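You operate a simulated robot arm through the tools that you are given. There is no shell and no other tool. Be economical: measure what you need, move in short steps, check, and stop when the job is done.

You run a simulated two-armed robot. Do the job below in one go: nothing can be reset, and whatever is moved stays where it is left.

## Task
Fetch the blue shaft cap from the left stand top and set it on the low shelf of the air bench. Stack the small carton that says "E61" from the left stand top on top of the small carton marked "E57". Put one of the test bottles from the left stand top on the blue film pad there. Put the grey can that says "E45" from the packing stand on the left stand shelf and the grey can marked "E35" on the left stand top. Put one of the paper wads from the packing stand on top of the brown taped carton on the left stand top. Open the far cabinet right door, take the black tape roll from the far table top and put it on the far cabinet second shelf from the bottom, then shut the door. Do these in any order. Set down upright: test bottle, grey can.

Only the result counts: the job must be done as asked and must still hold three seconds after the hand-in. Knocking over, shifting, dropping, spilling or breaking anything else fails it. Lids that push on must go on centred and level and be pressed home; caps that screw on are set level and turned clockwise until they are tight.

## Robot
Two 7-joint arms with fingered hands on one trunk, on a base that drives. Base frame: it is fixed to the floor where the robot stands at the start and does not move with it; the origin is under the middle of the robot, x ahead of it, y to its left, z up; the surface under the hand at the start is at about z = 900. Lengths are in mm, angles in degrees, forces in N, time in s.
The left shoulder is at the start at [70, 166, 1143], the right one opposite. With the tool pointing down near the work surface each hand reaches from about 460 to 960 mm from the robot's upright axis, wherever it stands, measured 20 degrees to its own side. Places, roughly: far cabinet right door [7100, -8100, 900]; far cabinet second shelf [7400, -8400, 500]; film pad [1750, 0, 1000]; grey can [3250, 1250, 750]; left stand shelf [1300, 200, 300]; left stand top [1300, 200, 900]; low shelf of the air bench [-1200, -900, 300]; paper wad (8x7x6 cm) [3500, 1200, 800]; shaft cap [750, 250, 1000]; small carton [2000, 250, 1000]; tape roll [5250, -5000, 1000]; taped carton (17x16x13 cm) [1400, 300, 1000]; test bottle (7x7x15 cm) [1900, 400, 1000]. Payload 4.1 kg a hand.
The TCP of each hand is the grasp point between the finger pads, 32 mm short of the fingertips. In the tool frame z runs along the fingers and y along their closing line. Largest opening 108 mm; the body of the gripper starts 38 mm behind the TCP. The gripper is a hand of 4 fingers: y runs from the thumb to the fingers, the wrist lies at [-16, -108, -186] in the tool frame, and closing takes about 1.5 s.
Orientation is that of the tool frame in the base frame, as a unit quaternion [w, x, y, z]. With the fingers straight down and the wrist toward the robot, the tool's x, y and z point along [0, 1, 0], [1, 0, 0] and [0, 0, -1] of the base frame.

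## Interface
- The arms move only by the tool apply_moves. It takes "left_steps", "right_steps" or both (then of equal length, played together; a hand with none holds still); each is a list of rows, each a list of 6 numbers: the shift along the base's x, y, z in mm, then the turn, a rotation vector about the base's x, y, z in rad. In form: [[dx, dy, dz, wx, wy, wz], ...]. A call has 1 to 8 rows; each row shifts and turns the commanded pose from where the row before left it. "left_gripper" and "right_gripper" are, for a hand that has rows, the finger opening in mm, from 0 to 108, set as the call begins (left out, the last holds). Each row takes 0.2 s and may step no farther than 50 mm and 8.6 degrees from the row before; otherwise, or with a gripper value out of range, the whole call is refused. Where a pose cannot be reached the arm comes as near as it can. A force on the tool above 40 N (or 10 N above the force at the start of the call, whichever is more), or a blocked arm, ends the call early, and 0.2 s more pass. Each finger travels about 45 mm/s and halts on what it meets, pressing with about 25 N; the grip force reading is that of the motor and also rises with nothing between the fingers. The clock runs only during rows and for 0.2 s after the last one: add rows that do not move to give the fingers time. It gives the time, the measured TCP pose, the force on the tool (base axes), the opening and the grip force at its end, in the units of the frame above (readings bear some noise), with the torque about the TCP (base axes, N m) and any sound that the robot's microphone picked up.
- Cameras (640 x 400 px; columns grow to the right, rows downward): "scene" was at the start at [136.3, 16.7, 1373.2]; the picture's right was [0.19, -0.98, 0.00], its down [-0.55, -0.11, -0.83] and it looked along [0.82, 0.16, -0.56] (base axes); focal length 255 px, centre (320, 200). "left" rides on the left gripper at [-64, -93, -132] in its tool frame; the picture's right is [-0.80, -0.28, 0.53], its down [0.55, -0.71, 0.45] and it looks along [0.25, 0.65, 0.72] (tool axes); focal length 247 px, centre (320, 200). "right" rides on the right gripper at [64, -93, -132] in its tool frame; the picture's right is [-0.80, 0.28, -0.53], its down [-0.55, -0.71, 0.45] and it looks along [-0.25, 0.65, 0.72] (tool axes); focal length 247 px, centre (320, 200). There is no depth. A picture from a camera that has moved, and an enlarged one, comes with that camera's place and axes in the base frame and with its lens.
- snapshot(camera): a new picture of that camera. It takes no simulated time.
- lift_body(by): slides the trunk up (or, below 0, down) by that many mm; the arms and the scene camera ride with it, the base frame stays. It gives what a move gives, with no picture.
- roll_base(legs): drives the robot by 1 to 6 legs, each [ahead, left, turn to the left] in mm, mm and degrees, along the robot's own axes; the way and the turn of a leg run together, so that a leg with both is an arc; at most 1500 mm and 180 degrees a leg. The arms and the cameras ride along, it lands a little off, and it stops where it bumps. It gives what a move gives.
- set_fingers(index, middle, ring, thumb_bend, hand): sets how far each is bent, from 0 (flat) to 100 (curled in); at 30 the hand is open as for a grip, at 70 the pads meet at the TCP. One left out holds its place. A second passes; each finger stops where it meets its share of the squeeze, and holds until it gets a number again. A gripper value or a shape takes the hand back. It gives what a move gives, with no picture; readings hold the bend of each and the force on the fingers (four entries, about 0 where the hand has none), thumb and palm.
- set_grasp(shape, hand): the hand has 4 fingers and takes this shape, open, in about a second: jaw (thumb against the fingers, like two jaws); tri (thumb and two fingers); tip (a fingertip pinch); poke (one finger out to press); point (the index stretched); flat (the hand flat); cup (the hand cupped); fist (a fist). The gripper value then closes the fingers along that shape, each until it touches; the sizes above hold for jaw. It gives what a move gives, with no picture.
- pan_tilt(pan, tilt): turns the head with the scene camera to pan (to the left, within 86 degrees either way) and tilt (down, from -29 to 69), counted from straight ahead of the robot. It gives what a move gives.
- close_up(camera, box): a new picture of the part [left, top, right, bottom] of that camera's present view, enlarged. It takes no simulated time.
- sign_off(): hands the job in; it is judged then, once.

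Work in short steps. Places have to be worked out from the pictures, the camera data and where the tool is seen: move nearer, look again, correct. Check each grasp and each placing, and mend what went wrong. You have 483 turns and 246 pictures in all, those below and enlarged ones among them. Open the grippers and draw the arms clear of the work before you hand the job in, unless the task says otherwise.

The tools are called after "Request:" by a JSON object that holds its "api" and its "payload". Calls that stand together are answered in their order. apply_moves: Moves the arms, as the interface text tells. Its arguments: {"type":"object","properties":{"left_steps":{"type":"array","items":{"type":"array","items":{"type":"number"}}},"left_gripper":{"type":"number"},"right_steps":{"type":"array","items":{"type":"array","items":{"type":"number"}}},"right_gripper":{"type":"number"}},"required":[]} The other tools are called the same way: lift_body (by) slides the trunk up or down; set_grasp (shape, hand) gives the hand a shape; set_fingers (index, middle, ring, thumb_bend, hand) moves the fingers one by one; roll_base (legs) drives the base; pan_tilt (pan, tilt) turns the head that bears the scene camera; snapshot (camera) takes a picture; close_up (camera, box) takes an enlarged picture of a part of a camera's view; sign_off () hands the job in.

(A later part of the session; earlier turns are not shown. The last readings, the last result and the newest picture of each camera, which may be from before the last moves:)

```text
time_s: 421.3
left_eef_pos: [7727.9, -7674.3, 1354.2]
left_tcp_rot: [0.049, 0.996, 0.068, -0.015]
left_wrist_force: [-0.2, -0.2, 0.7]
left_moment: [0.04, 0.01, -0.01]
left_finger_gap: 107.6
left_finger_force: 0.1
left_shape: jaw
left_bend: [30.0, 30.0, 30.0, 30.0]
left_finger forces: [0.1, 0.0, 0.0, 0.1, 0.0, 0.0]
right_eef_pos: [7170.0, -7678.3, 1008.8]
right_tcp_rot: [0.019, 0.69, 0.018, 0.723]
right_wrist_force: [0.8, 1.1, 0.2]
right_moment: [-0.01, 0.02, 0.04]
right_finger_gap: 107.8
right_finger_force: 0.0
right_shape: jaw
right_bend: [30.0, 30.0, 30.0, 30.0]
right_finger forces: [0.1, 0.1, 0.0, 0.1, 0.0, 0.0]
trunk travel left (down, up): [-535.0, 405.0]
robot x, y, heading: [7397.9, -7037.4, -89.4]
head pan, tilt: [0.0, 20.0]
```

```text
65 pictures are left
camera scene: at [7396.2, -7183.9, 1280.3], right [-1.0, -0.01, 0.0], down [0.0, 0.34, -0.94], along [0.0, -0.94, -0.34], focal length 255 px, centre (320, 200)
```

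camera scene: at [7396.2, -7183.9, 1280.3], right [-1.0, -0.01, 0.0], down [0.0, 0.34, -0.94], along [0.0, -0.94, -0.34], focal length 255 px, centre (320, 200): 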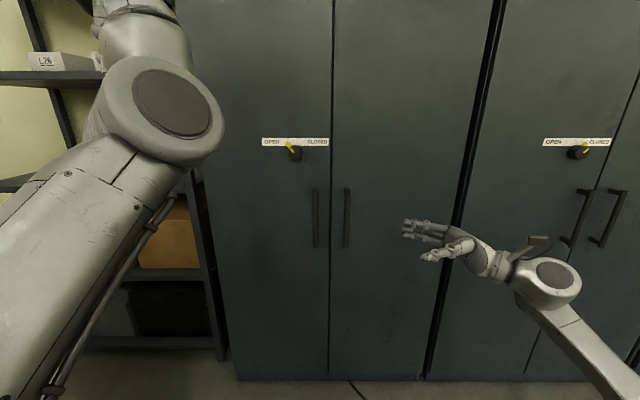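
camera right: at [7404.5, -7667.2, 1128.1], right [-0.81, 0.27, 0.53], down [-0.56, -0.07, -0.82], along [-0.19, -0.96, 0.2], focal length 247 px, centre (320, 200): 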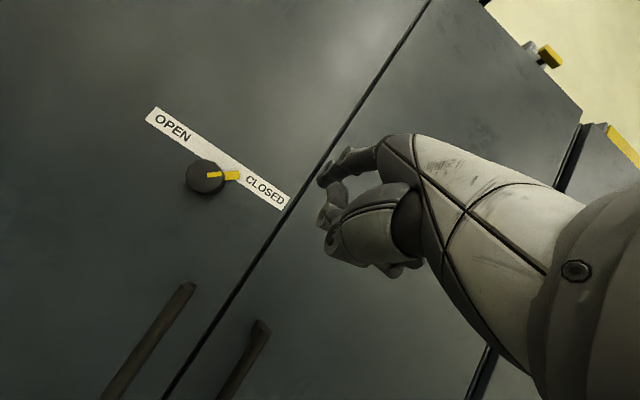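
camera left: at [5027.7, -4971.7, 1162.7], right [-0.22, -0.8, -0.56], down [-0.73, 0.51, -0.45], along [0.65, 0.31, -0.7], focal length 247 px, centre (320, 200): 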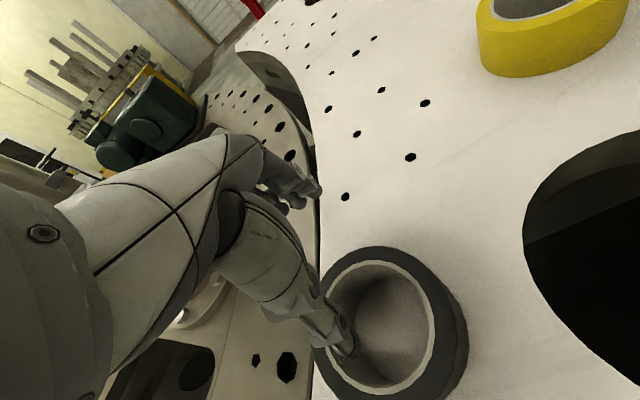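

The hand is well posed. The handle bar is at x≈7304, z 795–1023. I drive up 200 mm and bring the hand level with the bar's middle, to its right.

Request:
{"api": "roll_base", "payload": {"legs": [[200, 0, 0]]}}

Request:
{"api": "apply_moves", "payload": {"right_steps": [[18, -10, -31, 0, 0, 0], [18, -10, -31, 0, 0, 0], [18, -10, -31, 0, 0, 0], [0, -20, 0, 0, 0, 0], [0, -15, 0, 0, 0, 0], [0, 0, 0, 0, 0, 0]]}}

Request:
{"api": "snapshot", "payload": {"camera": "right"}}

Request:
{"api": "close_up", "payload": {"camera": "scene", "box": [280, 160, 480, 330]}}

```text
time_s: 422.9
left_eef_pos: [7728.6, -7873.4, 1353.1]
left_tcp_rot: [0.049, 0.996, 0.067, -0.015]
left_wrist_force: [0.0, 0.1, -0.9]
left_moment: [0.01, -0.01, 0.03]
left_finger_gap: 108.1
left_finger_force: 0.0
left_shape: jaw
left_bend: [30.0, 30.0, 30.0, 30.0]
left_finger forces: [0.0, 0.0, 0.0, 0.1, 0.0, 0.0]
right_eef_pos: [7170.5, -7877.2, 1008.9]
right_tcp_rot: [0.019, 0.691, 0.016, 0.723]
right_wrist_force: [0.2, 0.1, -0.1]
right_moment: [-0.03, 0.0, 0.01]
right_finger_gap: 107.5
right_finger_force: 0.0
right_shape: jaw
right_bend: [30.0, 30.0, 30.0, 30.0]
right_finger forces: [0.0, 0.0, 0.0, 0.1, 0.0, 0.0]
trunk travel left (down, up): [-535.0, 405.0]
robot x, y, heading: [7398.0, -7239.9, -89.8]
head pan, tilt: [0.0, 20.0]
```

```text
time_s: 424.3
left_eef_pos: [7728.1, -7871.7, 1354.7]
left_tcp_rot: [0.05, 0.996, 0.067, -0.014]
left_wrist_force: [0.7, -0.3, -0.3]
left_moment: [0.02, -0.03, -0.02]
left_finger_gap: 107.9
left_finger_force: 0.0
left_shape: jaw
left_bend: [30.0, 30.0, 30.0, 30.0]
left_finger forces: [0.1, 0.0, 0.1, 0.0, 0.1, 0.0]
right_eef_pos: [7225.4, -7941.1, 917.6]
right_tcp_rot: [0.02, 0.691, 0.017, 0.722]
right_wrist_force: [1.1, 0.2, 0.1]
right_moment: [-0.01, 0.01, 0.0]
right_finger_gap: 107.7
right_finger_force: 0.1
right_shape: jaw
right_bend: [30.0, 30.0, 30.0, 30.0]
right_finger forces: [0.1, 0.0, 0.0, 0.0, 0.0, 0.0]
trunk travel left (down, up): [-535.0, 405.0]
robot x, y, heading: [7399.4, -7238.3, -89.8]
head pan, tilt: [0.0, 20.0]
```

```text
64 pictures are left
camera right: at [7090.6, -7844.4, 970.5], right [-0.5, -0.32, -0.81], down [0.48, 0.67, -0.56], along [0.73, -0.66, -0.18], focal length 247 px, centre (320, 200)
```

right: 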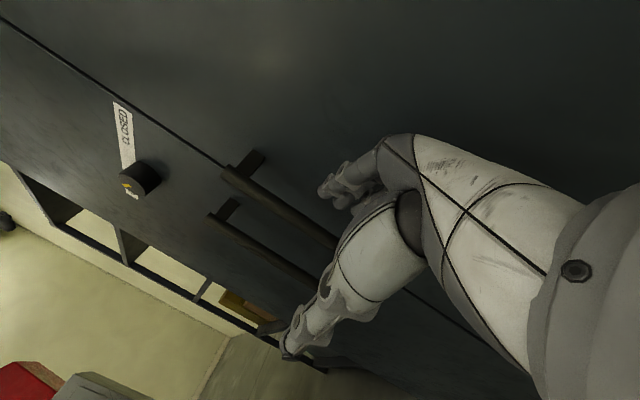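

```text
2.35 times, centred on (380, 245) of scene
camera zoom: at [7396.7, -7381.5, 1280.3], right [-1.0, 0.0, 0.0], down [0.0, 0.34, -0.94], along [0.0, -0.94, -0.34], focal length 600 px, centre (179, 94)
```

zoom: 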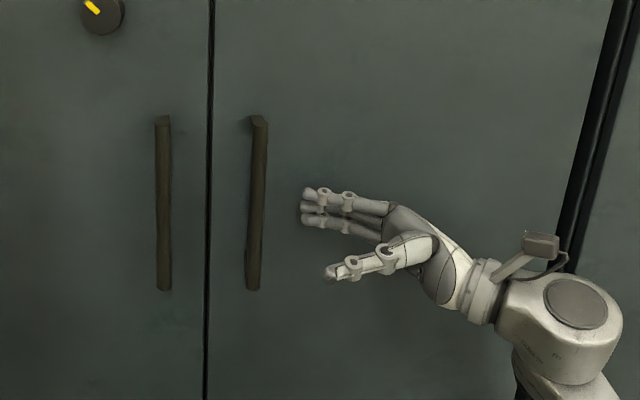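

The bar stands off about 45 mm: bar y≈-7995, door ≈-8040. I set the fingers into that gap plane and slide left around the bar.

Request:
{"api": "apply_moves", "payload": {"right_steps": [[0, -11, 0, 0, 0, 0], [0, -11, 0, 0, 0, 0], [20, 0, 0, 0, 0, 0], [20, 0, 0, 0, 0, 0], [20, 0, 0, 0, 0, 0], [18, 0, 0, 0, 0, 0], [0, 0, 0, 0, 0, 0]]}}

Request:
{"api": "snapshot", "payload": {"camera": "right"}}

```text
time_s: 425.9
left_eef_pos: [7728.5, -7872.3, 1352.5]
left_tcp_rot: [0.049, 0.996, 0.067, -0.014]
left_wrist_force: [-0.4, 0.3, 0.2]
left_moment: [-0.03, 0.0, 0.01]
left_finger_gap: 107.8
left_finger_force: 0.1
left_shape: jaw
left_bend: [30.0, 30.0, 30.0, 30.0]
left_finger forces: [0.0, 0.1, 0.1, 0.1, 0.1, 0.0]
right_eef_pos: [7303.5, -7963.7, 916.7]
right_tcp_rot: [0.022, 0.69, 0.016, 0.723]
right_wrist_force: [0.5, -0.9, 0.2]
right_moment: [-0.01, 0.0, -0.02]
right_finger_gap: 107.7
right_finger_force: 0.1
right_shape: jaw
right_bend: [30.0, 30.0, 30.0, 30.0]
right_finger forces: [0.4, 0.1, 0.0, 0.0, 0.0, 0.0]
trunk travel left (down, up): [-535.0, 405.0]
robot x, y, heading: [7393.7, -7235.4, -89.9]
head pan, tilt: [0.0, 20.0]
```

```text
62 pictures are left
camera right: at [7169.1, -7867.1, 970.2], right [-0.5, -0.32, -0.81], down [0.48, 0.67, -0.56], along [0.73, -0.66, -0.18], focal length 247 px, centre (320, 200)
```

right: 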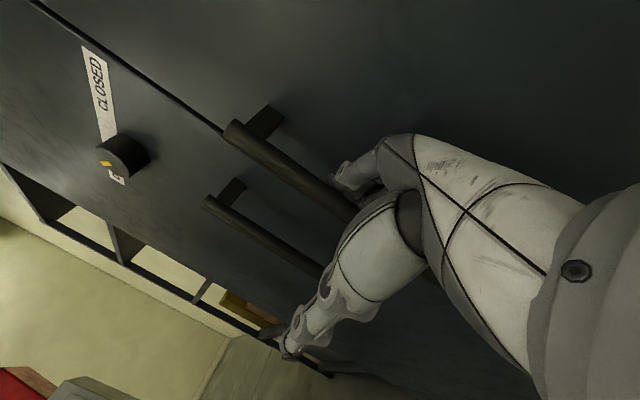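

The bar lies between the fingers and thumb. I close the hand on it.

Request:
{"api": "apply_moves", "payload": {"right_steps": [[0, 0, 0, 0, 0, 0], [0, 0, 0, 0, 0, 0], [0, 0, 0, 0, 0, 0], [0, 0, 0, 0, 0, 0], [0, 0, 0, 0, 0, 0], [0, 0, 0, 0, 0, 0], [0, 0, 0, 0, 0, 0], [0, 0, 0, 0, 0, 0]], "right_gripper": 5}}

Request:
{"api": "snapshot", "payload": {"camera": "right"}}

```text
time_s: 427.7
left_eef_pos: [7728.4, -7871.7, 1354.9]
left_tcp_rot: [0.049, 0.996, 0.067, -0.015]
left_wrist_force: [0.0, -0.9, -0.9]
left_moment: [0.01, -0.04, 0.04]
left_finger_gap: 108.0
left_finger_force: 0.0
left_shape: jaw
left_bend: [30.0, 30.0, 30.0, 30.0]
left_finger forces: [0.0, 0.1, 0.0, 0.1, 0.0, 0.0]
right_eef_pos: [7303.1, -7963.7, 917.5]
right_tcp_rot: [0.02, 0.691, 0.016, 0.723]
right_wrist_force: [-2.0, 1.0, 0.0]
right_moment: [0.08, 0.0, -0.11]
right_finger_gap: 4.9
right_finger_force: 0.0
right_shape: jaw
right_bend: [71.0, 69.0, 67.0, 72.0]
right_finger forces: [2.3, 3.0, 0.1, 0.0, 0.0, 0.0]
trunk travel left (down, up): [-535.0, 405.0]
robot x, y, heading: [7397.9, -7236.6, -89.8]
head pan, tilt: [0.0, 20.0]
```

```text
61 pictures are left
camera right: at [7168.7, -7867.0, 970.1], right [-0.5, -0.32, -0.81], down [0.48, 0.67, -0.56], along [0.72, -0.66, -0.18], focal length 247 px, centre (320, 200)
```

right: 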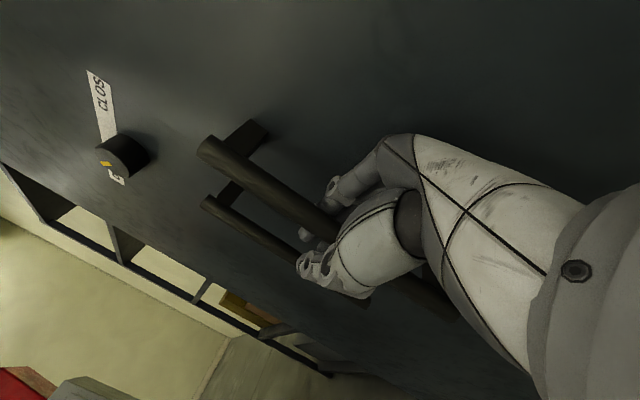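

The door already came out a little with the closing fingers. I pull along the door's arc, turning the hand with it.

Request:
{"api": "apply_moves", "payload": {"right_steps": [[-4, 30, 0, 0, 0, 0.08], [-6, 35, 0, 0, 0, 0.09], [-9, 36, 0, 0, 0, 0.09], [-12, 36, 0, 0, 0, 0.09], [0, 0, 0, 0, 0, 0]]}}

Request:
{"api": "snapshot", "payload": {"camera": "scene"}}

```text
time_s: 428.9
left_eef_pos: [7728.0, -7873.2, 1353.4]
left_tcp_rot: [0.049, 0.996, 0.066, -0.016]
left_wrist_force: [0.0, 0.2, -0.5]
left_moment: [0.02, 0.03, -0.02]
left_finger_gap: 107.9
left_finger_force: 0.0
left_shape: jaw
left_bend: [30.0, 30.0, 30.0, 30.0]
left_finger forces: [0.0, 0.0, 0.0, 0.0, 0.0, 0.0]
right_eef_pos: [7271.1, -7826.8, 917.1]
right_tcp_rot: [-0.107, 0.677, 0.137, 0.716]
right_wrist_force: [0.9, 0.4, -0.4]
right_moment: [-0.02, -0.01, 0.03]
right_finger_gap: 4.8
right_finger_force: 0.1
right_shape: jaw
right_bend: [71.0, 68.0, 67.0, 72.0]
right_finger forces: [0.0, 0.5, 0.1, 0.0, 0.0, 0.0]
trunk travel left (down, up): [-535.0, 405.0]
robot x, y, heading: [7396.4, -7235.6, -89.7]
head pan, tilt: [0.0, 20.0]
```

```text
60 pictures are left
camera scene: at [7397.3, -7382.0, 1280.2], right [-1.0, 0.0, 0.0], down [0.0, 0.34, -0.94], along [0.0, -0.94, -0.34], focal length 255 px, centre (320, 200)
```

scene: 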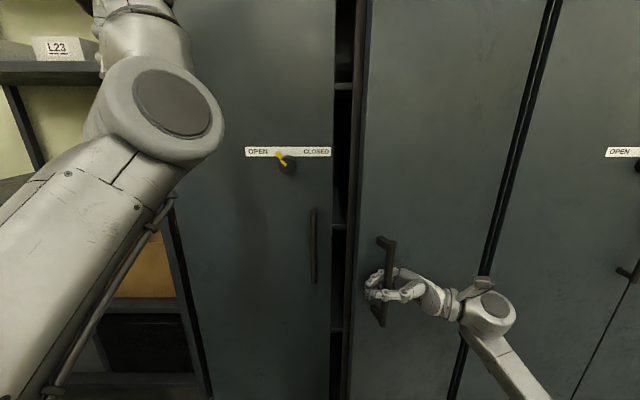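

The door is opening (~20°). I continue the arc.

Request:
{"api": "apply_moves", "payload": {"right_steps": [[-15, 34, 0, 0, 0, 0.09], [-18, 32, 0, 0, 0, 0.09], [-21, 30, 0, 0, 0, 0.09], [0, 0, 0, 0, 0, 0]]}}

Request:
{"api": "roll_base", "payload": {"legs": [[-100, -80, 0]]}}

Request:
{"api": "snapshot", "payload": {"camera": "scene"}}

```text
time_s: 429.9
left_eef_pos: [7728.3, -7872.8, 1353.6]
left_tcp_rot: [0.049, 0.996, 0.066, -0.015]
left_wrist_force: [-0.2, -0.2, 0.2]
left_moment: [0.01, 0.02, 0.01]
left_finger_gap: 108.1
left_finger_force: 0.0
left_shape: jaw
left_bend: [30.0, 30.0, 30.0, 30.0]
left_finger forces: [0.0, 0.0, 0.0, 0.0, 0.0, 0.0]
right_eef_pos: [7216.3, -7729.7, 916.5]
right_tcp_rot: [-0.203, 0.652, 0.227, 0.694]
right_wrist_force: [0.5, 0.3, 0.5]
right_moment: [-0.02, -0.02, 0.0]
right_finger_gap: 5.0
right_finger_force: 0.0
right_shape: jaw
right_bend: [71.0, 68.0, 67.0, 72.0]
right_finger forces: [0.3, 0.8, 0.0, 0.1, 0.0, 0.1]
trunk travel left (down, up): [-535.0, 405.0]
robot x, y, heading: [7397.5, -7238.4, -89.7]
head pan, tilt: [0.0, 20.0]
```

```text
time_s: 430.9
left_eef_pos: [7681.7, -7819.8, 1356.4]
left_tcp_rot: [0.05, 0.996, 0.067, -0.013]
left_wrist_force: [-1.7, -0.1, 0.4]
left_moment: [0.0, -0.06, 0.05]
left_finger_gap: 108.1
left_finger_force: 0.0
left_shape: jaw
left_bend: [30.0, 30.0, 30.0, 30.0]
left_finger forces: [0.0, 0.0, 0.0, 0.0, 0.0, 0.0]
right_eef_pos: [7167.7, -7681.4, 916.0]
right_tcp_rot: [-0.195, 0.653, 0.22, 0.698]
right_wrist_force: [-5.6, -8.6, -9.1]
right_moment: [0.45, 0.14, 0.6]
right_finger_gap: 3.8
right_finger_force: 0.0
right_shape: jaw
right_bend: [71.0, 71.0, 67.0, 72.0]
right_finger forces: [13.4, 10.6, 0.5, 0.0, 0.1, 9.3]
trunk travel left (down, up): [-535.0, 405.0]
robot x, y, heading: [7355.4, -7185.5, -89.9]
head pan, tilt: [0.0, 20.0]
stopped in leg 1: the force on the tool passed its limit at 54 N (the readings are from after the stop); the commanded pose is now the measured one
```

```text
59 pictures are left
camera scene: at [7349.2, -7328.3, 1280.2], right [-1.0, 0.0, 0.0], down [0.0, 0.34, -0.94], along [0.0, -0.94, -0.34], focal length 255 px, centre (320, 200)
```

scene: 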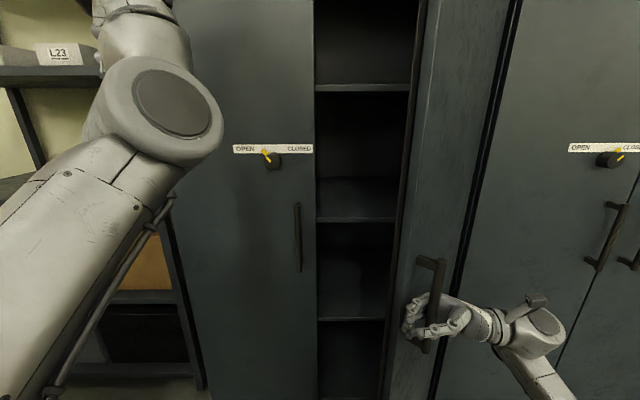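

The door is open about 55–60°. I keep pulling along the arc with smaller steps.

Request:
{"api": "apply_moves", "payload": {"right_steps": [[-26, 15, 0, 0, 0, 0.075], [-27, 13, 0, 0, 0, 0.075], [-28, 11, 0, 0, 0, 0.075], [-29, 9, 0, 0, 0, 0.075], [-29, 7, 0, 0, 0, 0.075], [-30, 4, 0, 0, 0, 0.075], [0, 0, 0, 0, 0, 0]]}}

Request:
{"api": "snapshot", "payload": {"camera": "scene"}}

```text
time_s: 432.5
left_eef_pos: [7687.2, -7819.5, 1352.4]
left_tcp_rot: [0.049, 0.996, 0.068, -0.015]
left_wrist_force: [0.0, -0.3, 0.4]
left_moment: [-0.04, 0.04, -0.03]
left_finger_gap: 107.9
left_finger_force: 0.0
left_shape: jaw
left_bend: [30.0, 30.0, 30.0, 30.0]
left_finger forces: [0.0, 0.1, 0.1, 0.0, 0.0, 0.0]
right_eef_pos: [7003.5, -7620.7, 917.6]
right_tcp_rot: [-0.347, 0.588, 0.362, 0.635]
right_wrist_force: [0.0, 2.0, 2.5]
right_moment: [-0.04, 0.02, 0.19]
right_finger_gap: 4.4
right_finger_force: 0.0
right_shape: jaw
right_bend: [71.0, 71.0, 67.0, 72.0]
right_finger forces: [3.8, 4.5, 0.0, 0.0, 0.1, 0.0]
trunk travel left (down, up): [-535.0, 405.0]
robot x, y, heading: [7353.8, -7186.1, -89.8]
head pan, tilt: [0.0, 20.0]
```

```text
58 pictures are left
camera scene: at [7354.8, -7328.4, 1280.4], right [-1.0, 0.0, 0.0], down [0.0, 0.34, -0.94], along [0.0, -0.94, -0.34], focal length 255 px, centre (320, 200)
```

scene: 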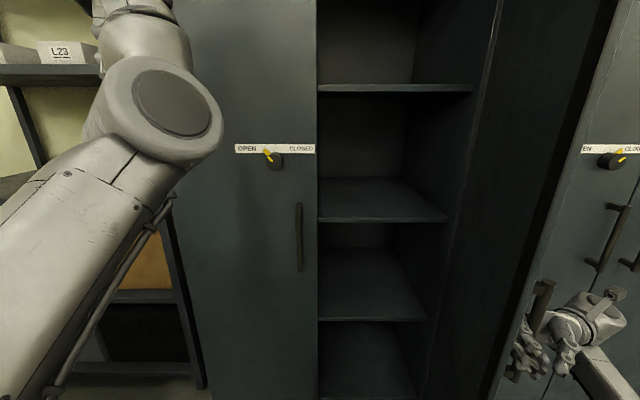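

The door is about 85° open; shelves show at z≈541, 940, 1325. I open the hand slightly and withdraw it from the handle.

Request:
{"api": "apply_moves", "payload": {"right_steps": [[0, 0, 0, 0, 0, 0], [0, 0, 0, 0, 0, 0], [0, 0, 0, 0, 0, 0], [-22, -38, 0, 0, 0, 0], [-22, -38, 0, 0, 0, 0], [-20, -10, 0, 0, 0, 0]], "right_gripper": 50}}

Request:
{"api": "snapshot", "payload": {"camera": "scene"}}

```text
time_s: 433.9
left_eef_pos: [7686.3, -7819.3, 1354.5]
left_tcp_rot: [0.049, 0.996, 0.068, -0.015]
left_wrist_force: [-1.0, -1.4, 0.3]
left_moment: [0.01, 0.0, -0.01]
left_finger_gap: 108.1
left_finger_force: 0.1
left_shape: jaw
left_bend: [30.0, 30.0, 30.0, 30.0]
left_finger forces: [0.0, 0.0, 0.1, 0.0, 0.1, 0.0]
right_eef_pos: [6981.2, -7676.8, 949.4]
right_tcp_rot: [-0.346, 0.587, 0.359, 0.638]
right_wrist_force: [0.1, 0.8, -1.0]
right_moment: [-0.02, 0.08, -0.02]
right_finger_gap: 50.6
right_finger_force: 0.1
right_shape: jaw
right_bend: [74.0, 47.0, 44.0, 72.0]
right_finger forces: [1.0, 2.8, 0.0, 0.1, 0.0, 0.0]
right hand out of reach, approached as far as the arm can: row 4, 5, 6
trunk travel left (down, up): [-535.0, 405.0]
robot x, y, heading: [7351.9, -7183.2, -89.6]
head pan, tilt: [0.0, 20.0]
```

```text
57 pictures are left
camera scene: at [7353.4, -7328.5, 1280.3], right [-1.0, 0.0, 0.0], down [0.0, 0.34, -0.94], along [0.0, -0.94, -0.34], focal length 255 px, centre (320, 200)
```

scene: 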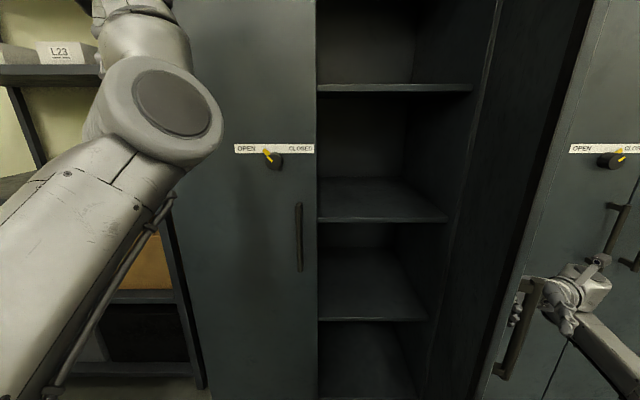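

The fingers are still half behind the bar and the arm can't withdraw more that way; I use the base for it.

Request:
{"api": "roll_base", "payload": {"legs": [[70, -40, 0]]}}

Request:
{"api": "close_up", "payload": {"camera": "scene", "box": [440, 200, 640, 400]}}

```text
time_s: 435.0
left_eef_pos: [7644.1, -7890.8, 1353.4]
left_tcp_rot: [0.048, 0.996, 0.068, -0.014]
left_wrist_force: [-0.2, -1.0, -0.2]
left_moment: [0.05, -0.01, 0.0]
left_finger_gap: 108.2
left_finger_force: 0.0
left_shape: jaw
left_bend: [30.0, 30.0, 30.0, 30.0]
left_finger forces: [0.1, 0.1, 0.1, 0.1, 0.0, 0.0]
right_eef_pos: [6940.5, -7745.5, 948.6]
right_tcp_rot: [-0.345, 0.587, 0.36, 0.638]
right_wrist_force: [0.3, -0.5, 0.0]
right_moment: [0.0, 0.0, 0.02]
right_finger_gap: 50.0
right_finger_force: 0.1
right_shape: jaw
right_bend: [74.0, 46.0, 44.0, 72.0]
right_finger forces: [0.1, 0.1, 0.0, 0.0, 0.0, 0.0]
trunk travel left (down, up): [-535.0, 405.0]
robot x, y, heading: [7319.5, -7255.5, -90.0]
head pan, tilt: [0.0, 20.0]
```

```text
2.00 times, centred on (540, 300) of scene
camera zoom: at [7313.6, -7398.6, 1280.1], right [-1.0, 0.0, 0.0], down [0.0, 0.34, -0.94], along [0.0, -0.94, -0.34], focal length 510 px, centre (-120, 0)
```

zoom: 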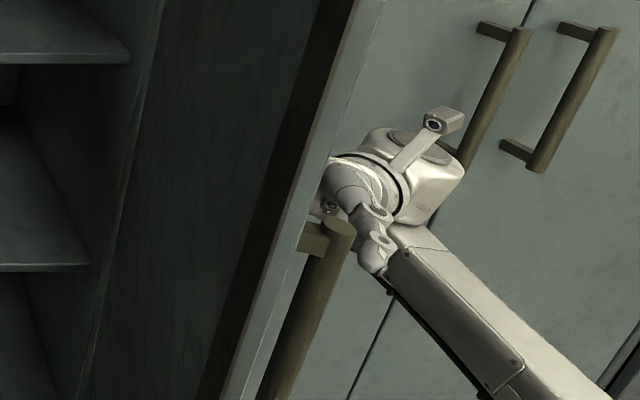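

The hand is now clear behind the bar. I move right, away from the door, then back off.

Request:
{"api": "roll_base", "payload": {"legs": [[0, -230, 0], [-450, 0, 0]]}}

Request:
{"api": "pan_tilt", "payload": {"pan": 10, "tilt": 25}}

Request:
{"api": "snapshot", "payload": {"camera": "scene"}}

```text
time_s: 439.1
left_eef_pos: [7413.5, -7432.9, 1352.9]
left_tcp_rot: [0.049, 0.996, 0.068, -0.016]
left_wrist_force: [0.0, -0.2, -0.1]
left_moment: [0.02, 0.0, 0.0]
left_finger_gap: 108.2
left_finger_force: 0.1
left_shape: jaw
left_bend: [30.0, 30.0, 30.0, 30.0]
left_finger forces: [0.0, 0.1, 0.0, 0.0, 0.0, 0.0]
right_eef_pos: [6707.2, -7292.3, 948.8]
right_tcp_rot: [-0.347, 0.587, 0.361, 0.636]
right_wrist_force: [0.0, -0.3, 0.4]
right_moment: [0.0, 0.02, 0.02]
right_finger_gap: 49.7
right_finger_force: 0.1
right_shape: jaw
right_bend: [74.0, 46.0, 44.0, 72.0]
right_finger forces: [0.0, 0.1, 0.1, 0.0, 0.0, 0.1]
trunk travel left (down, up): [-535.0, 405.0]
robot x, y, heading: [7080.4, -6800.6, -89.6]
head pan, tilt: [0.0, 20.0]
```

```text
time_s: 439.8
left_eef_pos: [7413.5, -7433.6, 1354.2]
left_tcp_rot: [0.049, 0.996, 0.069, -0.015]
left_wrist_force: [0.3, -0.2, -0.6]
left_moment: [-0.03, -0.04, -0.05]
left_finger_gap: 107.8
left_finger_force: 0.0
left_shape: jaw
left_bend: [30.0, 30.0, 30.0, 30.0]
left_finger forces: [0.1, 0.0, 0.0, 0.1, 0.0, 0.0]
right_eef_pos: [6708.0, -7292.5, 949.3]
right_tcp_rot: [-0.346, 0.587, 0.361, 0.636]
right_wrist_force: [-0.2, -0.1, -0.2]
right_moment: [-0.01, 0.0, -0.01]
right_finger_gap: 49.9
right_finger_force: 0.0
right_shape: jaw
right_bend: [74.0, 46.0, 44.0, 72.0]
right_finger forces: [0.0, 0.1, 0.0, 0.0, 0.0, 0.0]
trunk travel left (down, up): [-535.0, 405.0]
robot x, y, heading: [7078.6, -6799.3, -89.6]
head pan, tilt: [10.0, 25.0]
```

```text
55 pictures are left
camera scene: at [7095.6, -6941.1, 1272.2], right [-0.98, -0.18, 0.0], down [-0.08, 0.42, -0.91], along [0.16, -0.89, -0.42], focal length 255 px, centre (320, 200)
```

scene: 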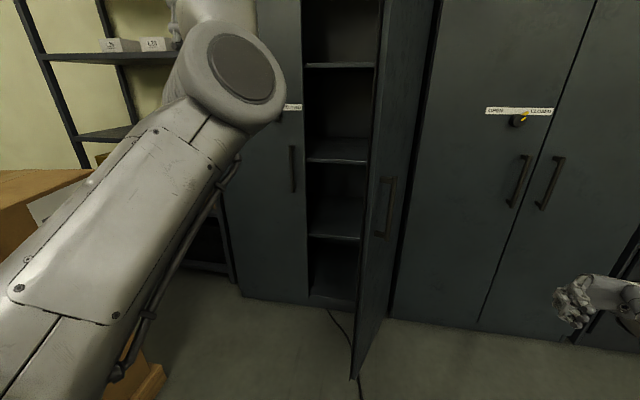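

The door stays open. Now I bring the right hand back to pointing down, raise the trunk, and go for the tape roll.

Request:
{"api": "apply_moves", "payload": {"right_steps": [[10, -10, 5, 0, 0, -0.134], [10, -10, 5, 0, 0, -0.134], [10, -10, 5, 0, 0, -0.134], [10, -10, 5, 0, 0, -0.134], [10, -10, 5, 0, 0, -0.134], [10, -10, 5, 0, 0, -0.134], [10, -10, 5, 0, 0, -0.134], [10, -10, 5, 0, 0, -0.134]], "right_gripper": 108}}

Request:
{"api": "apply_moves", "payload": {"right_steps": [[5, 0, 10, 0, 0.143, 0], [5, 0, 10, 0, 0.143, 0], [5, 0, 10, 0, 0.143, 0], [5, 0, 10, 0, 0.143, 0], [5, 0, 10, 0, 0.143, 0], [5, 0, 10, 0, 0.143, 0], [5, 0, 10, 0, 0.143, 0], [5, 0, 10, 0, 0.143, 0]]}}

Request:
{"api": "apply_moves", "payload": {"right_steps": [[0, 0, 10, 0, 0.143, 0], [0, 0, 10, 0, 0.143, 0], [0, 0, 10, 0, 0.143, 0], [0, 0, 0, 0, 0, 0]]}}

Request:
{"api": "lift_body", "payload": {"by": 150}}

Request:
{"api": "roll_base", "payload": {"legs": [[-150, 0, 0], [0, -1500, 0], [0, -1500, 0]]}}

```text
time_s: 441.6
left_eef_pos: [7412.9, -7434.5, 1353.0]
left_tcp_rot: [0.049, 0.996, 0.069, -0.015]
left_wrist_force: [0.2, -0.4, -0.4]
left_moment: [0.0, 0.01, 0.02]
left_finger_gap: 107.9
left_finger_force: 0.0
left_shape: jaw
left_bend: [30.0, 30.0, 30.0, 30.0]
left_finger forces: [0.1, 0.1, 0.0, 0.1, 0.0, 0.0]
right_eef_pos: [6787.8, -7371.9, 989.8]
right_tcp_rot: [0.028, 0.689, 0.009, 0.724]
right_wrist_force: [0.1, 0.1, 0.1]
right_moment: [-0.05, 0.02, 0.02]
right_finger_gap: 108.0
right_finger_force: 0.1
right_shape: jaw
right_bend: [30.0, 30.0, 30.0, 30.0]
right_finger forces: [0.0, 0.0, 0.1, 0.0, 0.1, 0.0]
trunk travel left (down, up): [-535.0, 405.0]
robot x, y, heading: [7082.3, -6800.2, -89.7]
head pan, tilt: [10.0, 25.0]
```

```text
time_s: 443.4
left_eef_pos: [7414.1, -7434.7, 1353.2]
left_tcp_rot: [0.049, 0.996, 0.068, -0.016]
left_wrist_force: [0.1, -0.1, 1.0]
left_moment: [0.02, 0.02, -0.02]
left_finger_gap: 107.7
left_finger_force: 0.1
left_shape: jaw
left_bend: [30.0, 30.0, 30.0, 30.0]
left_finger forces: [0.1, 0.1, 0.0, 0.0, 0.0, 0.0]
right_eef_pos: [6828.2, -7372.1, 1069.9]
right_tcp_rot: [0.017, 0.971, 0.023, 0.236]
right_wrist_force: [-0.3, 0.0, -0.4]
right_moment: [0.03, 0.02, 0.01]
right_finger_gap: 107.7
right_finger_force: 0.0
right_shape: jaw
right_bend: [30.0, 30.0, 30.0, 30.0]
right_finger forces: [0.1, 0.0, 0.0, 0.0, 0.0, 0.0]
trunk travel left (down, up): [-535.0, 405.0]
robot x, y, heading: [7078.1, -6800.6, -89.8]
head pan, tilt: [10.0, 25.0]
```

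```text
time_s: 444.4
left_eef_pos: [7413.2, -7433.8, 1354.3]
left_tcp_rot: [0.049, 0.996, 0.069, -0.015]
left_wrist_force: [-0.8, 0.4, 0.2]
left_moment: [0.01, 0.01, 0.03]
left_finger_gap: 107.9
left_finger_force: 0.0
left_shape: jaw
left_bend: [30.0, 30.0, 30.0, 30.0]
left_finger forces: [0.0, 0.0, 0.1, 0.1, 0.0, 0.0]
right_eef_pos: [6826.0, -7372.4, 1098.8]
right_tcp_rot: [0.012, 0.999, 0.026, 0.024]
right_wrist_force: [-0.1, 0.0, -0.3]
right_moment: [0.02, 0.0, -0.01]
right_finger_gap: 107.6
right_finger_force: 0.1
right_shape: jaw
right_bend: [30.0, 30.0, 30.0, 30.0]
right_finger forces: [0.0, 0.1, 0.1, 0.0, 0.0, 0.0]
trunk travel left (down, up): [-535.0, 405.0]
robot x, y, heading: [7081.5, -6798.0, -89.7]
head pan, tilt: [10.0, 25.0]
```

```text
time_s: 446.2
left_eef_pos: [7412.9, -7434.7, 1503.7]
left_tcp_rot: [0.049, 0.996, 0.069, -0.015]
left_wrist_force: [-1.0, -0.5, 0.1]
left_moment: [-0.01, 0.01, -0.01]
left_finger_gap: 107.9
left_finger_force: 0.0
left_shape: jaw
left_bend: [30.0, 30.0, 30.0, 30.0]
left_finger forces: [0.0, 0.1, 0.0, 0.0, 0.1, 0.0]
right_eef_pos: [6826.3, -7372.5, 1248.0]
right_tcp_rot: [0.012, 0.999, 0.026, 0.024]
right_wrist_force: [-0.1, 0.6, -0.7]
right_moment: [0.01, 0.03, 0.01]
right_finger_gap: 107.9
right_finger_force: 0.0
right_shape: jaw
right_bend: [30.0, 30.0, 30.0, 30.0]
right_finger forces: [0.1, 0.0, 0.0, 0.0, 0.1, 0.0]
trunk travel left (down, up): [-685.0, 255.0]
robot x, y, heading: [7079.6, -6799.7, -89.6]
head pan, tilt: [10.0, 25.0]
```

```text
time_s: 461.6
left_eef_pos: [4427.5, -7349.6, 1503.5]
left_tcp_rot: [0.049, 0.995, 0.082, -0.014]
left_wrist_force: [-0.3, 0.5, 0.0]
left_moment: [0.02, 0.01, 0.03]
left_finger_gap: 107.9
left_finger_force: 0.1
left_shape: jaw
left_bend: [30.0, 30.0, 30.0, 30.0]
left_finger forces: [0.1, 0.0, 0.0, 0.0, 0.0, 0.1]
right_eef_pos: [3839.2, -7304.1, 1248.6]
right_tcp_rot: [0.012, 0.999, 0.039, 0.025]
right_wrist_force: [0.3, 0.4, -0.4]
right_moment: [-0.03, 0.0, -0.02]
right_finger_gap: 107.8
right_finger_force: 0.1
right_shape: jaw
right_bend: [30.0, 30.0, 30.0, 30.0]
right_finger forces: [0.0, 0.0, 0.1, 0.0, 0.1, 0.1]
trunk travel left (down, up): [-685.0, 255.0]
robot x, y, heading: [4080.0, -6721.7, -88.2]
head pan, tilt: [10.0, 25.0]
```

I continue: further right, turn to face +x, and go up to the table's row.

Request:
{"api": "roll_base", "payload": {"legs": [[250, 0, 0], [-250, -480, 0], [0, 0, 88.2], [0, 1000, 0], [0, 960, 0]]}}

Request:
{"api": "pan_tilt", "payload": {"pan": 0, "tilt": 35}}

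Request:
{"api": "snapshot", "payload": {"camera": "scene"}}

```text
time_s: 479.2
left_eef_pos: [4250.7, -4457.7, 1503.5]
left_tcp_rot: [0.044, 0.659, 0.751, 0.024]
left_wrist_force: [-0.5, 0.2, -0.4]
left_moment: [-0.03, 0.0, 0.0]
left_finger_gap: 107.8
left_finger_force: 0.2
left_shape: jaw
left_bend: [30.0, 30.0, 30.0, 30.0]
left_finger forces: [0.1, 0.1, 0.0, 0.0, 0.0, 0.0]
right_eef_pos: [4185.1, -5042.2, 1249.6]
right_tcp_rot: [-0.009, 0.691, 0.722, 0.026]
right_wrist_force: [0.1, -0.1, -0.2]
right_moment: [0.01, 0.0, -0.02]
right_finger_gap: 107.8
right_finger_force: 0.2
right_shape: jaw
right_bend: [30.0, 30.0, 30.0, 30.0]
right_finger forces: [0.0, 0.1, 0.0, 0.0, 0.1, 0.1]
trunk travel left (down, up): [-685.0, 255.0]
robot x, y, heading: [3614.9, -4787.9, -0.0]
head pan, tilt: [10.0, 25.0]
```

```text
time_s: 480.0
left_eef_pos: [4251.3, -4456.6, 1503.1]
left_tcp_rot: [0.046, 0.658, 0.751, 0.024]
left_wrist_force: [-0.6, 0.3, -0.1]
left_moment: [0.05, -0.01, 0.01]
left_finger_gap: 107.9
left_finger_force: 0.0
left_shape: jaw
left_bend: [30.0, 30.0, 30.0, 30.0]
left_finger forces: [0.0, 0.0, 0.0, 0.0, 0.0, 0.0]
right_eef_pos: [4184.8, -5042.5, 1248.0]
right_tcp_rot: [-0.01, 0.691, 0.722, 0.026]
right_wrist_force: [0.3, 0.1, -0.6]
right_moment: [0.02, 0.01, 0.0]
right_finger_gap: 107.8
right_finger_force: 0.0
right_shape: jaw
right_bend: [30.0, 30.0, 30.0, 30.0]
right_finger forces: [0.0, 0.1, 0.0, 0.1, 0.0, 0.0]
trunk travel left (down, up): [-685.0, 255.0]
robot x, y, heading: [3616.8, -4783.9, -0.4]
head pan, tilt: [0.0, 35.0]
```

```text
54 pictures are left
camera scene: at [3752.0, -4786.0, 1406.5], right [0.0, -1.0, 0.0], down [-0.57, 0.0, -0.82], along [0.82, 0.0, -0.57], focal length 255 px, centre (320, 200)
```

scene: 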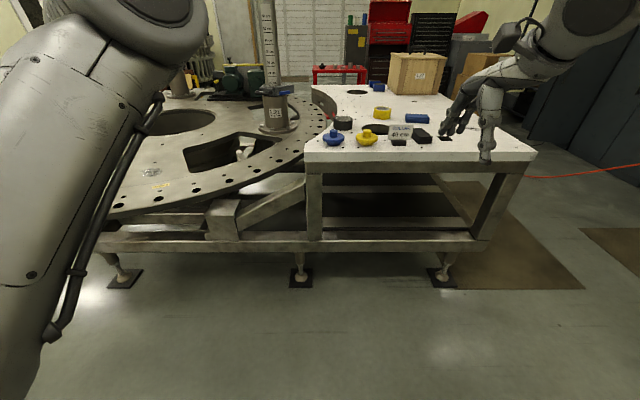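

Clear ahead. I drive up to the table.

Request:
{"api": "roll_base", "payload": {"legs": [[720, 0, 0]]}}

Request:
{"api": "apply_moves", "payload": {"right_steps": [[35, 25, -20, 0, 0, 0], [35, 25, -20, 0, 0, 0], [35, 25, -20, 0, 0, 0], [35, 25, -20, 0, 0, 0], [35, 25, -20, 0, 0, 0], [20, 5, -30, 0, 0, 0], [0, 0, 0, 0, 0, 0]]}}

Request:
{"api": "snapshot", "payload": {"camera": "right"}}

Request:
{"api": "snapshot", "payload": {"camera": "scene"}}

```text
time_s: 483.9
left_eef_pos: [4961.9, -4448.8, 1504.8]
left_tcp_rot: [0.044, 0.655, 0.754, 0.025]
left_wrist_force: [0.1, 0.0, -0.4]
left_moment: [0.01, -0.03, 0.0]
left_finger_gap: 107.6
left_finger_force: 0.0
left_shape: jaw
left_bend: [30.0, 30.0, 30.0, 30.0]
left_finger forces: [0.0, 0.0, 0.0, 0.1, 0.0, 0.0]
right_eef_pos: [4903.0, -5034.5, 1247.8]
right_tcp_rot: [-0.009, 0.686, 0.727, 0.026]
right_wrist_force: [0.9, 0.0, -0.5]
right_moment: [-0.02, -0.04, 0.01]
right_finger_gap: 107.5
right_finger_force: 0.1
right_shape: jaw
right_bend: [30.0, 30.0, 30.0, 30.0]
right_finger forces: [0.1, 0.0, 0.1, 0.0, 0.1, 0.0]
trunk travel left (down, up): [-685.0, 255.0]
robot x, y, heading: [4329.7, -4782.5, 0.5]
head pan, tilt: [0.0, 35.0]
```

```text
time_s: 485.5
left_eef_pos: [4963.4, -4447.6, 1504.0]
left_tcp_rot: [0.045, 0.655, 0.754, 0.025]
left_wrist_force: [0.2, -0.8, -0.2]
left_moment: [-0.03, 0.01, 0.02]
left_finger_gap: 108.1
left_finger_force: 0.0
left_shape: jaw
left_bend: [30.0, 30.0, 30.0, 30.0]
left_finger forces: [0.1, 0.0, 0.0, 0.1, 0.1, 0.1]
right_eef_pos: [5097.5, -4903.6, 1121.7]
right_tcp_rot: [-0.008, 0.686, 0.727, 0.025]
right_wrist_force: [0.8, -0.5, -0.4]
right_moment: [-0.03, 0.02, -0.01]
right_finger_gap: 107.8
right_finger_force: 0.1
right_shape: jaw
right_bend: [30.0, 30.0, 30.0, 30.0]
right_finger forces: [0.0, 0.0, 0.1, 0.0, 0.0, 0.0]
trunk travel left (down, up): [-685.0, 255.0]
robot x, y, heading: [4331.7, -4783.8, 0.7]
head pan, tilt: [0.0, 35.0]
```

```text
53 pictures are left
camera right: at [4998.1, -4850.8, 1252.5], right [0.32, -0.81, 0.5], down [-0.66, -0.56, -0.49], along [0.68, -0.18, -0.71], focal length 247 px, centre (320, 200)
```

right: 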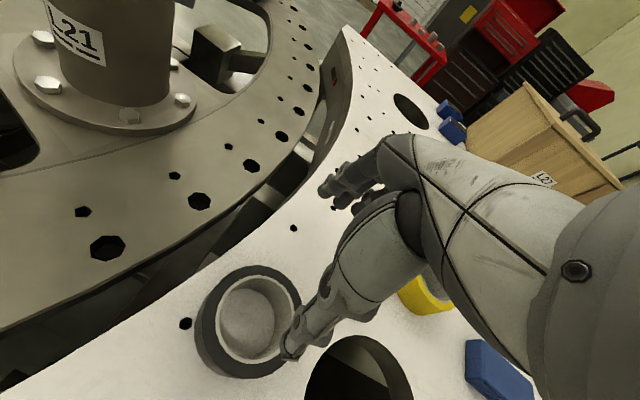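

```text
52 pictures are left
camera scene: at [4467.1, -4782.5, 1406.5], right [0.01, -1.0, 0.0], down [-0.57, -0.01, -0.82], along [0.82, 0.01, -0.57], focal length 255 px, centre (320, 200)
```

scene: 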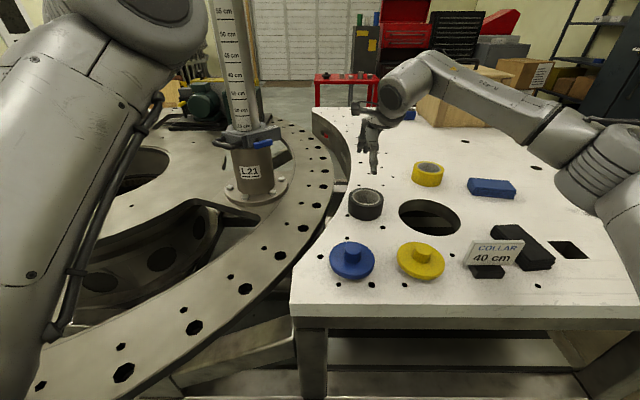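

The roll centre is ≈(5067,−4906), top ≈988. I align the TCP with its far wall (x≈5113) and lower.

Request:
{"api": "apply_moves", "payload": {"right_steps": [[15, -2.5, -30, 0, 0, 0], [0, 0, -45, 0, 0, 0], [0, 0, -40, 0, 0, 0], [0, 0, -12, 0, 0, 0], [0, 0, -8, 0, 0, 0], [0, 0, 0, 0, 0, 0]]}}

Request:
{"api": "snapshot", "payload": {"camera": "right"}}

```text
time_s: 486.9
left_eef_pos: [4963.1, -4447.9, 1503.6]
left_tcp_rot: [0.045, 0.655, 0.754, 0.024]
left_wrist_force: [0.1, -0.6, 0.6]
left_moment: [-0.01, 0.01, 0.02]
left_finger_gap: 108.1
left_finger_force: 0.1
left_shape: jaw
left_bend: [30.0, 30.0, 30.0, 30.0]
left_finger forces: [0.0, 0.1, 0.0, 0.0, 0.0, 0.0]
right_eef_pos: [5111.3, -4906.9, 982.9]
right_tcp_rot: [-0.009, 0.687, 0.726, 0.026]
right_wrist_force: [0.0, 0.1, 0.5]
right_moment: [0.02, 0.03, 0.0]
right_finger_gap: 107.7
right_finger_force: 0.0
right_shape: jaw
right_bend: [30.0, 30.0, 30.0, 30.0]
right_finger forces: [0.0, 0.1, 0.0, 0.1, 0.0, 0.0]
trunk travel left (down, up): [-685.0, 255.0]
robot x, y, heading: [4334.1, -4786.7, 0.4]
head pan, tilt: [0.0, 35.0]
```

```text
51 pictures are left
camera right: at [5012.7, -4854.1, 1115.4], right [0.32, -0.81, 0.5], down [-0.66, -0.56, -0.49], along [0.68, -0.18, -0.71], focal length 247 px, centre (320, 200)
```

right: 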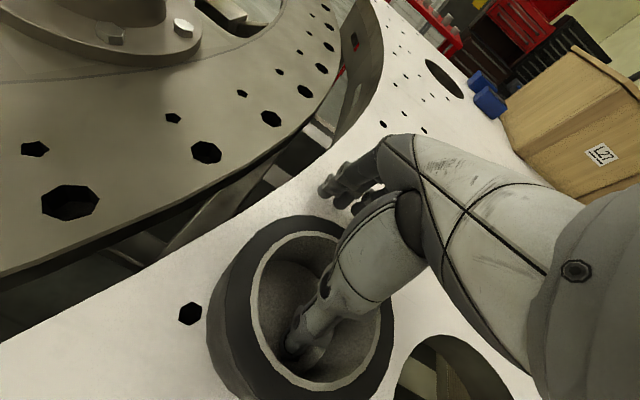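

The thumb is inside the hole, the fingers beyond the far wall. I lower 5 mm more and close.

Request:
{"api": "apply_moves", "payload": {"right_steps": [[0, 0, -5, 0, 0, 0], [0, 0, 0, 0, 0, 0]]}}

Request:
{"api": "apply_moves", "payload": {"right_steps": [[0, 0, 0, 0, 0, 0], [0, 0, 0, 0, 0, 0], [0, 0, 0, 0, 0, 0], [0, 0, 0, 0, 0, 0], [0, 0, 0, 0, 0, 0], [0, 0, 0, 0, 0, 0], [0, 0, 0, 0, 0, 0], [0, 0, 0, 0, 0, 0]], "right_gripper": 0}}

Request:
{"api": "apply_moves", "payload": {"right_steps": [[0, 0, 0, 0, 0, 0], [0, 0, 0, 0, 0, 0], [0, 0, 15, 0, 0, 0], [0, 0, 25, 0, 0, 0], [0, 0, 40, 0, 0, 0], [0, 0, 40, 0, 0, 0], [0, 0, 0, 0, 0, 0]]}}

Request:
{"api": "snapshot", "payload": {"camera": "right"}}

```text
time_s: 487.5
left_eef_pos: [4961.3, -4447.4, 1505.9]
left_tcp_rot: [0.046, 0.655, 0.754, 0.024]
left_wrist_force: [0.4, 0.4, -0.4]
left_moment: [-0.04, 0.02, 0.04]
left_finger_gap: 107.9
left_finger_force: 0.0
left_shape: jaw
left_bend: [30.0, 30.0, 30.0, 30.0]
left_finger forces: [0.0, 0.1, 0.1, 0.1, 0.0, 0.1]
right_eef_pos: [5111.8, -4906.2, 980.8]
right_tcp_rot: [-0.008, 0.687, 0.726, 0.028]
right_wrist_force: [-0.8, -0.7, 12.7]
right_moment: [-0.16, -0.23, -0.04]
right_finger_gap: 107.5
right_finger_force: 0.1
right_shape: jaw
right_bend: [30.0, 30.0, 30.0, 30.0]
right_finger forces: [0.1, 7.6, 0.0, 0.0, 4.5, 0.1]
trunk travel left (down, up): [-685.0, 255.0]
robot x, y, heading: [4324.5, -4784.6, 0.6]
head pan, tilt: [0.0, 35.0]
```

```text
time_s: 489.3
left_eef_pos: [4958.1, -4448.1, 1505.8]
left_tcp_rot: [0.047, 0.654, 0.755, 0.025]
left_wrist_force: [-0.2, 0.2, 0.7]
left_moment: [-0.02, 0.0, -0.01]
left_finger_gap: 107.7
left_finger_force: 0.1
left_shape: jaw
left_bend: [30.0, 30.0, 30.0, 30.0]
left_finger forces: [0.0, 0.0, 0.0, 0.0, 0.0, 0.0]
right_eef_pos: [5109.1, -4906.1, 983.3]
right_tcp_rot: [-0.007, 0.687, 0.726, 0.028]
right_wrist_force: [5.6, -3.9, 34.2]
right_moment: [0.18, -0.33, -0.12]
right_finger_gap: 17.7
right_finger_force: 25.4
right_shape: jaw
right_bend: [70.0, 74.0, 70.0, 80.0]
right_finger forces: [36.5, 0.5, 0.0, 0.0, 19.4, 0.0]
trunk travel left (down, up): [-685.0, 255.0]
robot x, y, heading: [4329.1, -4781.9, 0.7]
head pan, tilt: [0.0, 35.0]
```

```text
time_s: 490.9
left_eef_pos: [4963.6, -4447.5, 1504.0]
left_tcp_rot: [0.045, 0.655, 0.754, 0.025]
left_wrist_force: [0.5, -0.5, -0.4]
left_moment: [-0.02, -0.01, 0.01]
left_finger_gap: 107.8
left_finger_force: 0.0
left_shape: jaw
left_bend: [30.0, 30.0, 30.0, 30.0]
left_finger forces: [0.0, 0.0, 0.1, 0.0, 0.0, 0.0]
right_eef_pos: [5112.0, -4907.8, 1094.7]
right_tcp_rot: [-0.009, 0.686, 0.727, 0.025]
right_wrist_force: [-0.7, 0.2, -2.6]
right_moment: [-0.05, -0.06, 0.05]
right_finger_gap: 16.0
right_finger_force: 25.1
right_shape: jaw
right_bend: [70.0, 74.0, 70.0, 79.0]
right_finger forces: [14.8, 1.1, 0.0, 0.0, 15.9, 0.0]
trunk travel left (down, up): [-685.0, 255.0]
robot x, y, heading: [4330.3, -4781.5, 0.5]
head pan, tilt: [0.0, 35.0]
```

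```text
50 pictures are left
camera right: at [5012.8, -4854.7, 1227.3], right [0.32, -0.81, 0.5], down [-0.66, -0.56, -0.49], along [0.68, -0.18, -0.71], focal length 247 px, centre (320, 200)
```

right: 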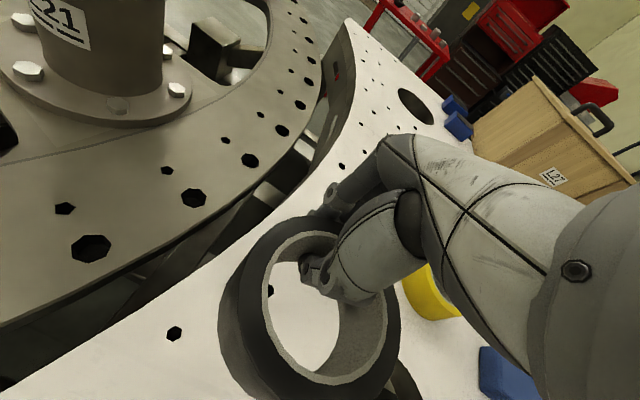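

The roll is held (≈0.27 kg). I raise and retract the hand, then drive back to the cabinet.

Request:
{"api": "apply_moves", "payload": {"right_steps": [[-20, -10, 40, 0, 0, 0], [-30, -15, 30, 0, 0, 0], [-40, -15, 0, 0, 0, 0], [-40, -15, 0, 0, 0, 0], [-30, -15, 0, 0, 0, 0]]}}

Request:
{"api": "roll_base", "payload": {"legs": [[-715, 0, 0], [0, -920, 0], [0, -920, 0], [0, 0, -90]]}}

Request:
{"api": "roll_base", "payload": {"legs": [[0, 1500, 0], [0, 1500, 0], [0, 550, 0]]}}

Request:
{"api": "lift_body", "payload": {"by": -285}}

Request:
{"api": "pan_tilt", "payload": {"pan": 5, "tilt": 25}}

Request:
{"api": "snapshot", "payload": {"camera": "scene"}}

```text
time_s: 492.1
left_eef_pos: [4961.9, -4448.7, 1504.0]
left_tcp_rot: [0.046, 0.655, 0.754, 0.025]
left_wrist_force: [-0.5, -0.1, -0.9]
left_moment: [0.03, 0.0, 0.01]
left_finger_gap: 107.9
left_finger_force: 0.1
left_shape: jaw
left_bend: [30.0, 30.0, 30.0, 30.0]
left_finger forces: [0.1, 0.0, 0.0, 0.0, 0.1, 0.0]
right_eef_pos: [4952.8, -4977.1, 1168.2]
right_tcp_rot: [-0.009, 0.687, 0.726, 0.027]
right_wrist_force: [0.6, 0.7, -1.0]
right_moment: [0.05, -0.09, -0.02]
right_finger_gap: 15.8
right_finger_force: 25.0
right_shape: jaw
right_bend: [70.0, 74.0, 70.0, 79.0]
right_finger forces: [14.9, 1.1, 0.0, 0.0, 15.9, 0.0]
trunk travel left (down, up): [-685.0, 255.0]
robot x, y, heading: [4331.7, -4782.6, 0.5]
head pan, tilt: [0.0, 35.0]
```

```text
time_s: 508.6
left_eef_pos: [3965.6, -7264.8, 1503.6]
left_tcp_rot: [0.049, 0.997, 0.065, -0.015]
left_wrist_force: [0.6, -0.2, 0.1]
left_moment: [0.0, 0.01, 0.03]
left_finger_gap: 108.2
left_finger_force: 0.1
left_shape: jaw
left_bend: [30.0, 30.0, 30.0, 30.0]
left_finger forces: [0.0, 0.0, 0.0, 0.2, 0.1, 0.0]
right_eef_pos: [3438.2, -7249.6, 1166.6]
right_tcp_rot: [0.012, 0.999, 0.022, 0.024]
right_wrist_force: [-0.3, 0.1, -1.3]
right_moment: [-0.05, 0.0, 0.02]
right_finger_gap: 15.6
right_finger_force: 25.2
right_shape: jaw
right_bend: [70.0, 74.0, 70.0, 79.0]
right_finger forces: [14.7, 1.2, 0.0, 0.0, 15.4, 0.0]
trunk travel left (down, up): [-685.0, 255.0]
robot x, y, heading: [3636.8, -6630.7, -90.4]
head pan, tilt: [0.0, 35.0]
```

```text
time_s: 526.0
left_eef_pos: [7512.8, -7401.3, 1505.0]
left_tcp_rot: [0.049, 0.998, 0.039, -0.017]
left_wrist_force: [-0.5, -0.2, 0.6]
left_moment: [-0.02, -0.01, 0.0]
left_finger_gap: 107.8
left_finger_force: 0.1
left_shape: jaw
left_bend: [30.0, 30.0, 30.0, 30.0]
left_finger forces: [0.0, 0.1, 0.0, 0.0, 0.1, 0.1]
right_eef_pos: [6985.0, -7361.1, 1167.5]
right_tcp_rot: [0.012, 1.0, -0.003, 0.024]
right_wrist_force: [-0.5, -0.4, -1.1]
right_moment: [-0.07, -0.03, -0.01]
right_finger_gap: 15.6
right_finger_force: 24.5
right_shape: jaw
right_bend: [70.0, 74.0, 70.0, 79.0]
right_finger forces: [14.8, 1.2, 0.1, 0.0, 15.7, 0.0]
trunk travel left (down, up): [-685.0, 255.0]
robot x, y, heading: [7216.8, -6746.5, -93.0]
head pan, tilt: [0.0, 35.0]
```

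```text
time_s: 528.9
left_eef_pos: [7513.5, -7401.3, 1219.2]
left_tcp_rot: [0.049, 0.998, 0.039, -0.016]
left_wrist_force: [-0.2, -0.1, 0.0]
left_moment: [0.01, 0.01, -0.05]
left_finger_gap: 107.8
left_finger_force: 0.0
left_shape: jaw
left_bend: [30.0, 30.0, 30.0, 30.0]
left_finger forces: [0.0, 0.0, 0.0, 0.0, 0.0, 0.0]
right_eef_pos: [6987.2, -7360.7, 882.8]
right_tcp_rot: [0.012, 1.0, -0.004, 0.024]
right_wrist_force: [0.0, 1.3, -1.7]
right_moment: [-0.06, 0.01, -0.01]
right_finger_gap: 15.8
right_finger_force: 25.3
right_shape: jaw
right_bend: [70.0, 74.0, 70.0, 79.0]
right_finger forces: [14.7, 1.2, 0.1, 0.0, 15.7, 0.0]
trunk travel left (down, up): [-400.0, 540.0]
robot x, y, heading: [7218.2, -6750.9, -93.0]
head pan, tilt: [0.0, 35.0]
```

```text
time_s: 529.6
left_eef_pos: [7511.3, -7401.6, 1218.9]
left_tcp_rot: [0.049, 0.998, 0.04, -0.016]
left_wrist_force: [0.9, 0.4, -0.1]
left_moment: [-0.03, -0.01, 0.01]
left_finger_gap: 108.2
left_finger_force: 0.1
left_shape: jaw
left_bend: [30.0, 30.0, 30.0, 30.0]
left_finger forces: [0.0, 0.0, 0.1, 0.0, 0.0, 0.0]
right_eef_pos: [6985.9, -7360.6, 883.2]
right_tcp_rot: [0.012, 1.0, -0.003, 0.025]
right_wrist_force: [0.0, -0.8, -2.5]
right_moment: [-0.07, -0.01, 0.0]
right_finger_gap: 15.6
right_finger_force: 24.3
right_shape: jaw
right_bend: [70.0, 74.0, 70.0, 79.0]
right_finger forces: [14.7, 1.2, 0.0, 0.1, 15.7, 0.0]
trunk travel left (down, up): [-400.0, 540.0]
robot x, y, heading: [7220.3, -6752.7, -93.3]
head pan, tilt: [5.0, 25.0]
```

```text
49 pictures are left
camera scene: at [7216.8, -6891.8, 1137.1], right [-1.0, -0.03, 0.0], down [-0.01, 0.42, -0.91], along [0.03, -0.91, -0.42], focal length 255 px, centre (320, 200)
```

scene: 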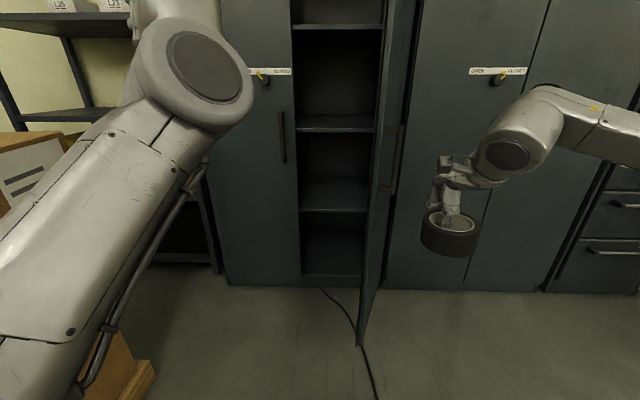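

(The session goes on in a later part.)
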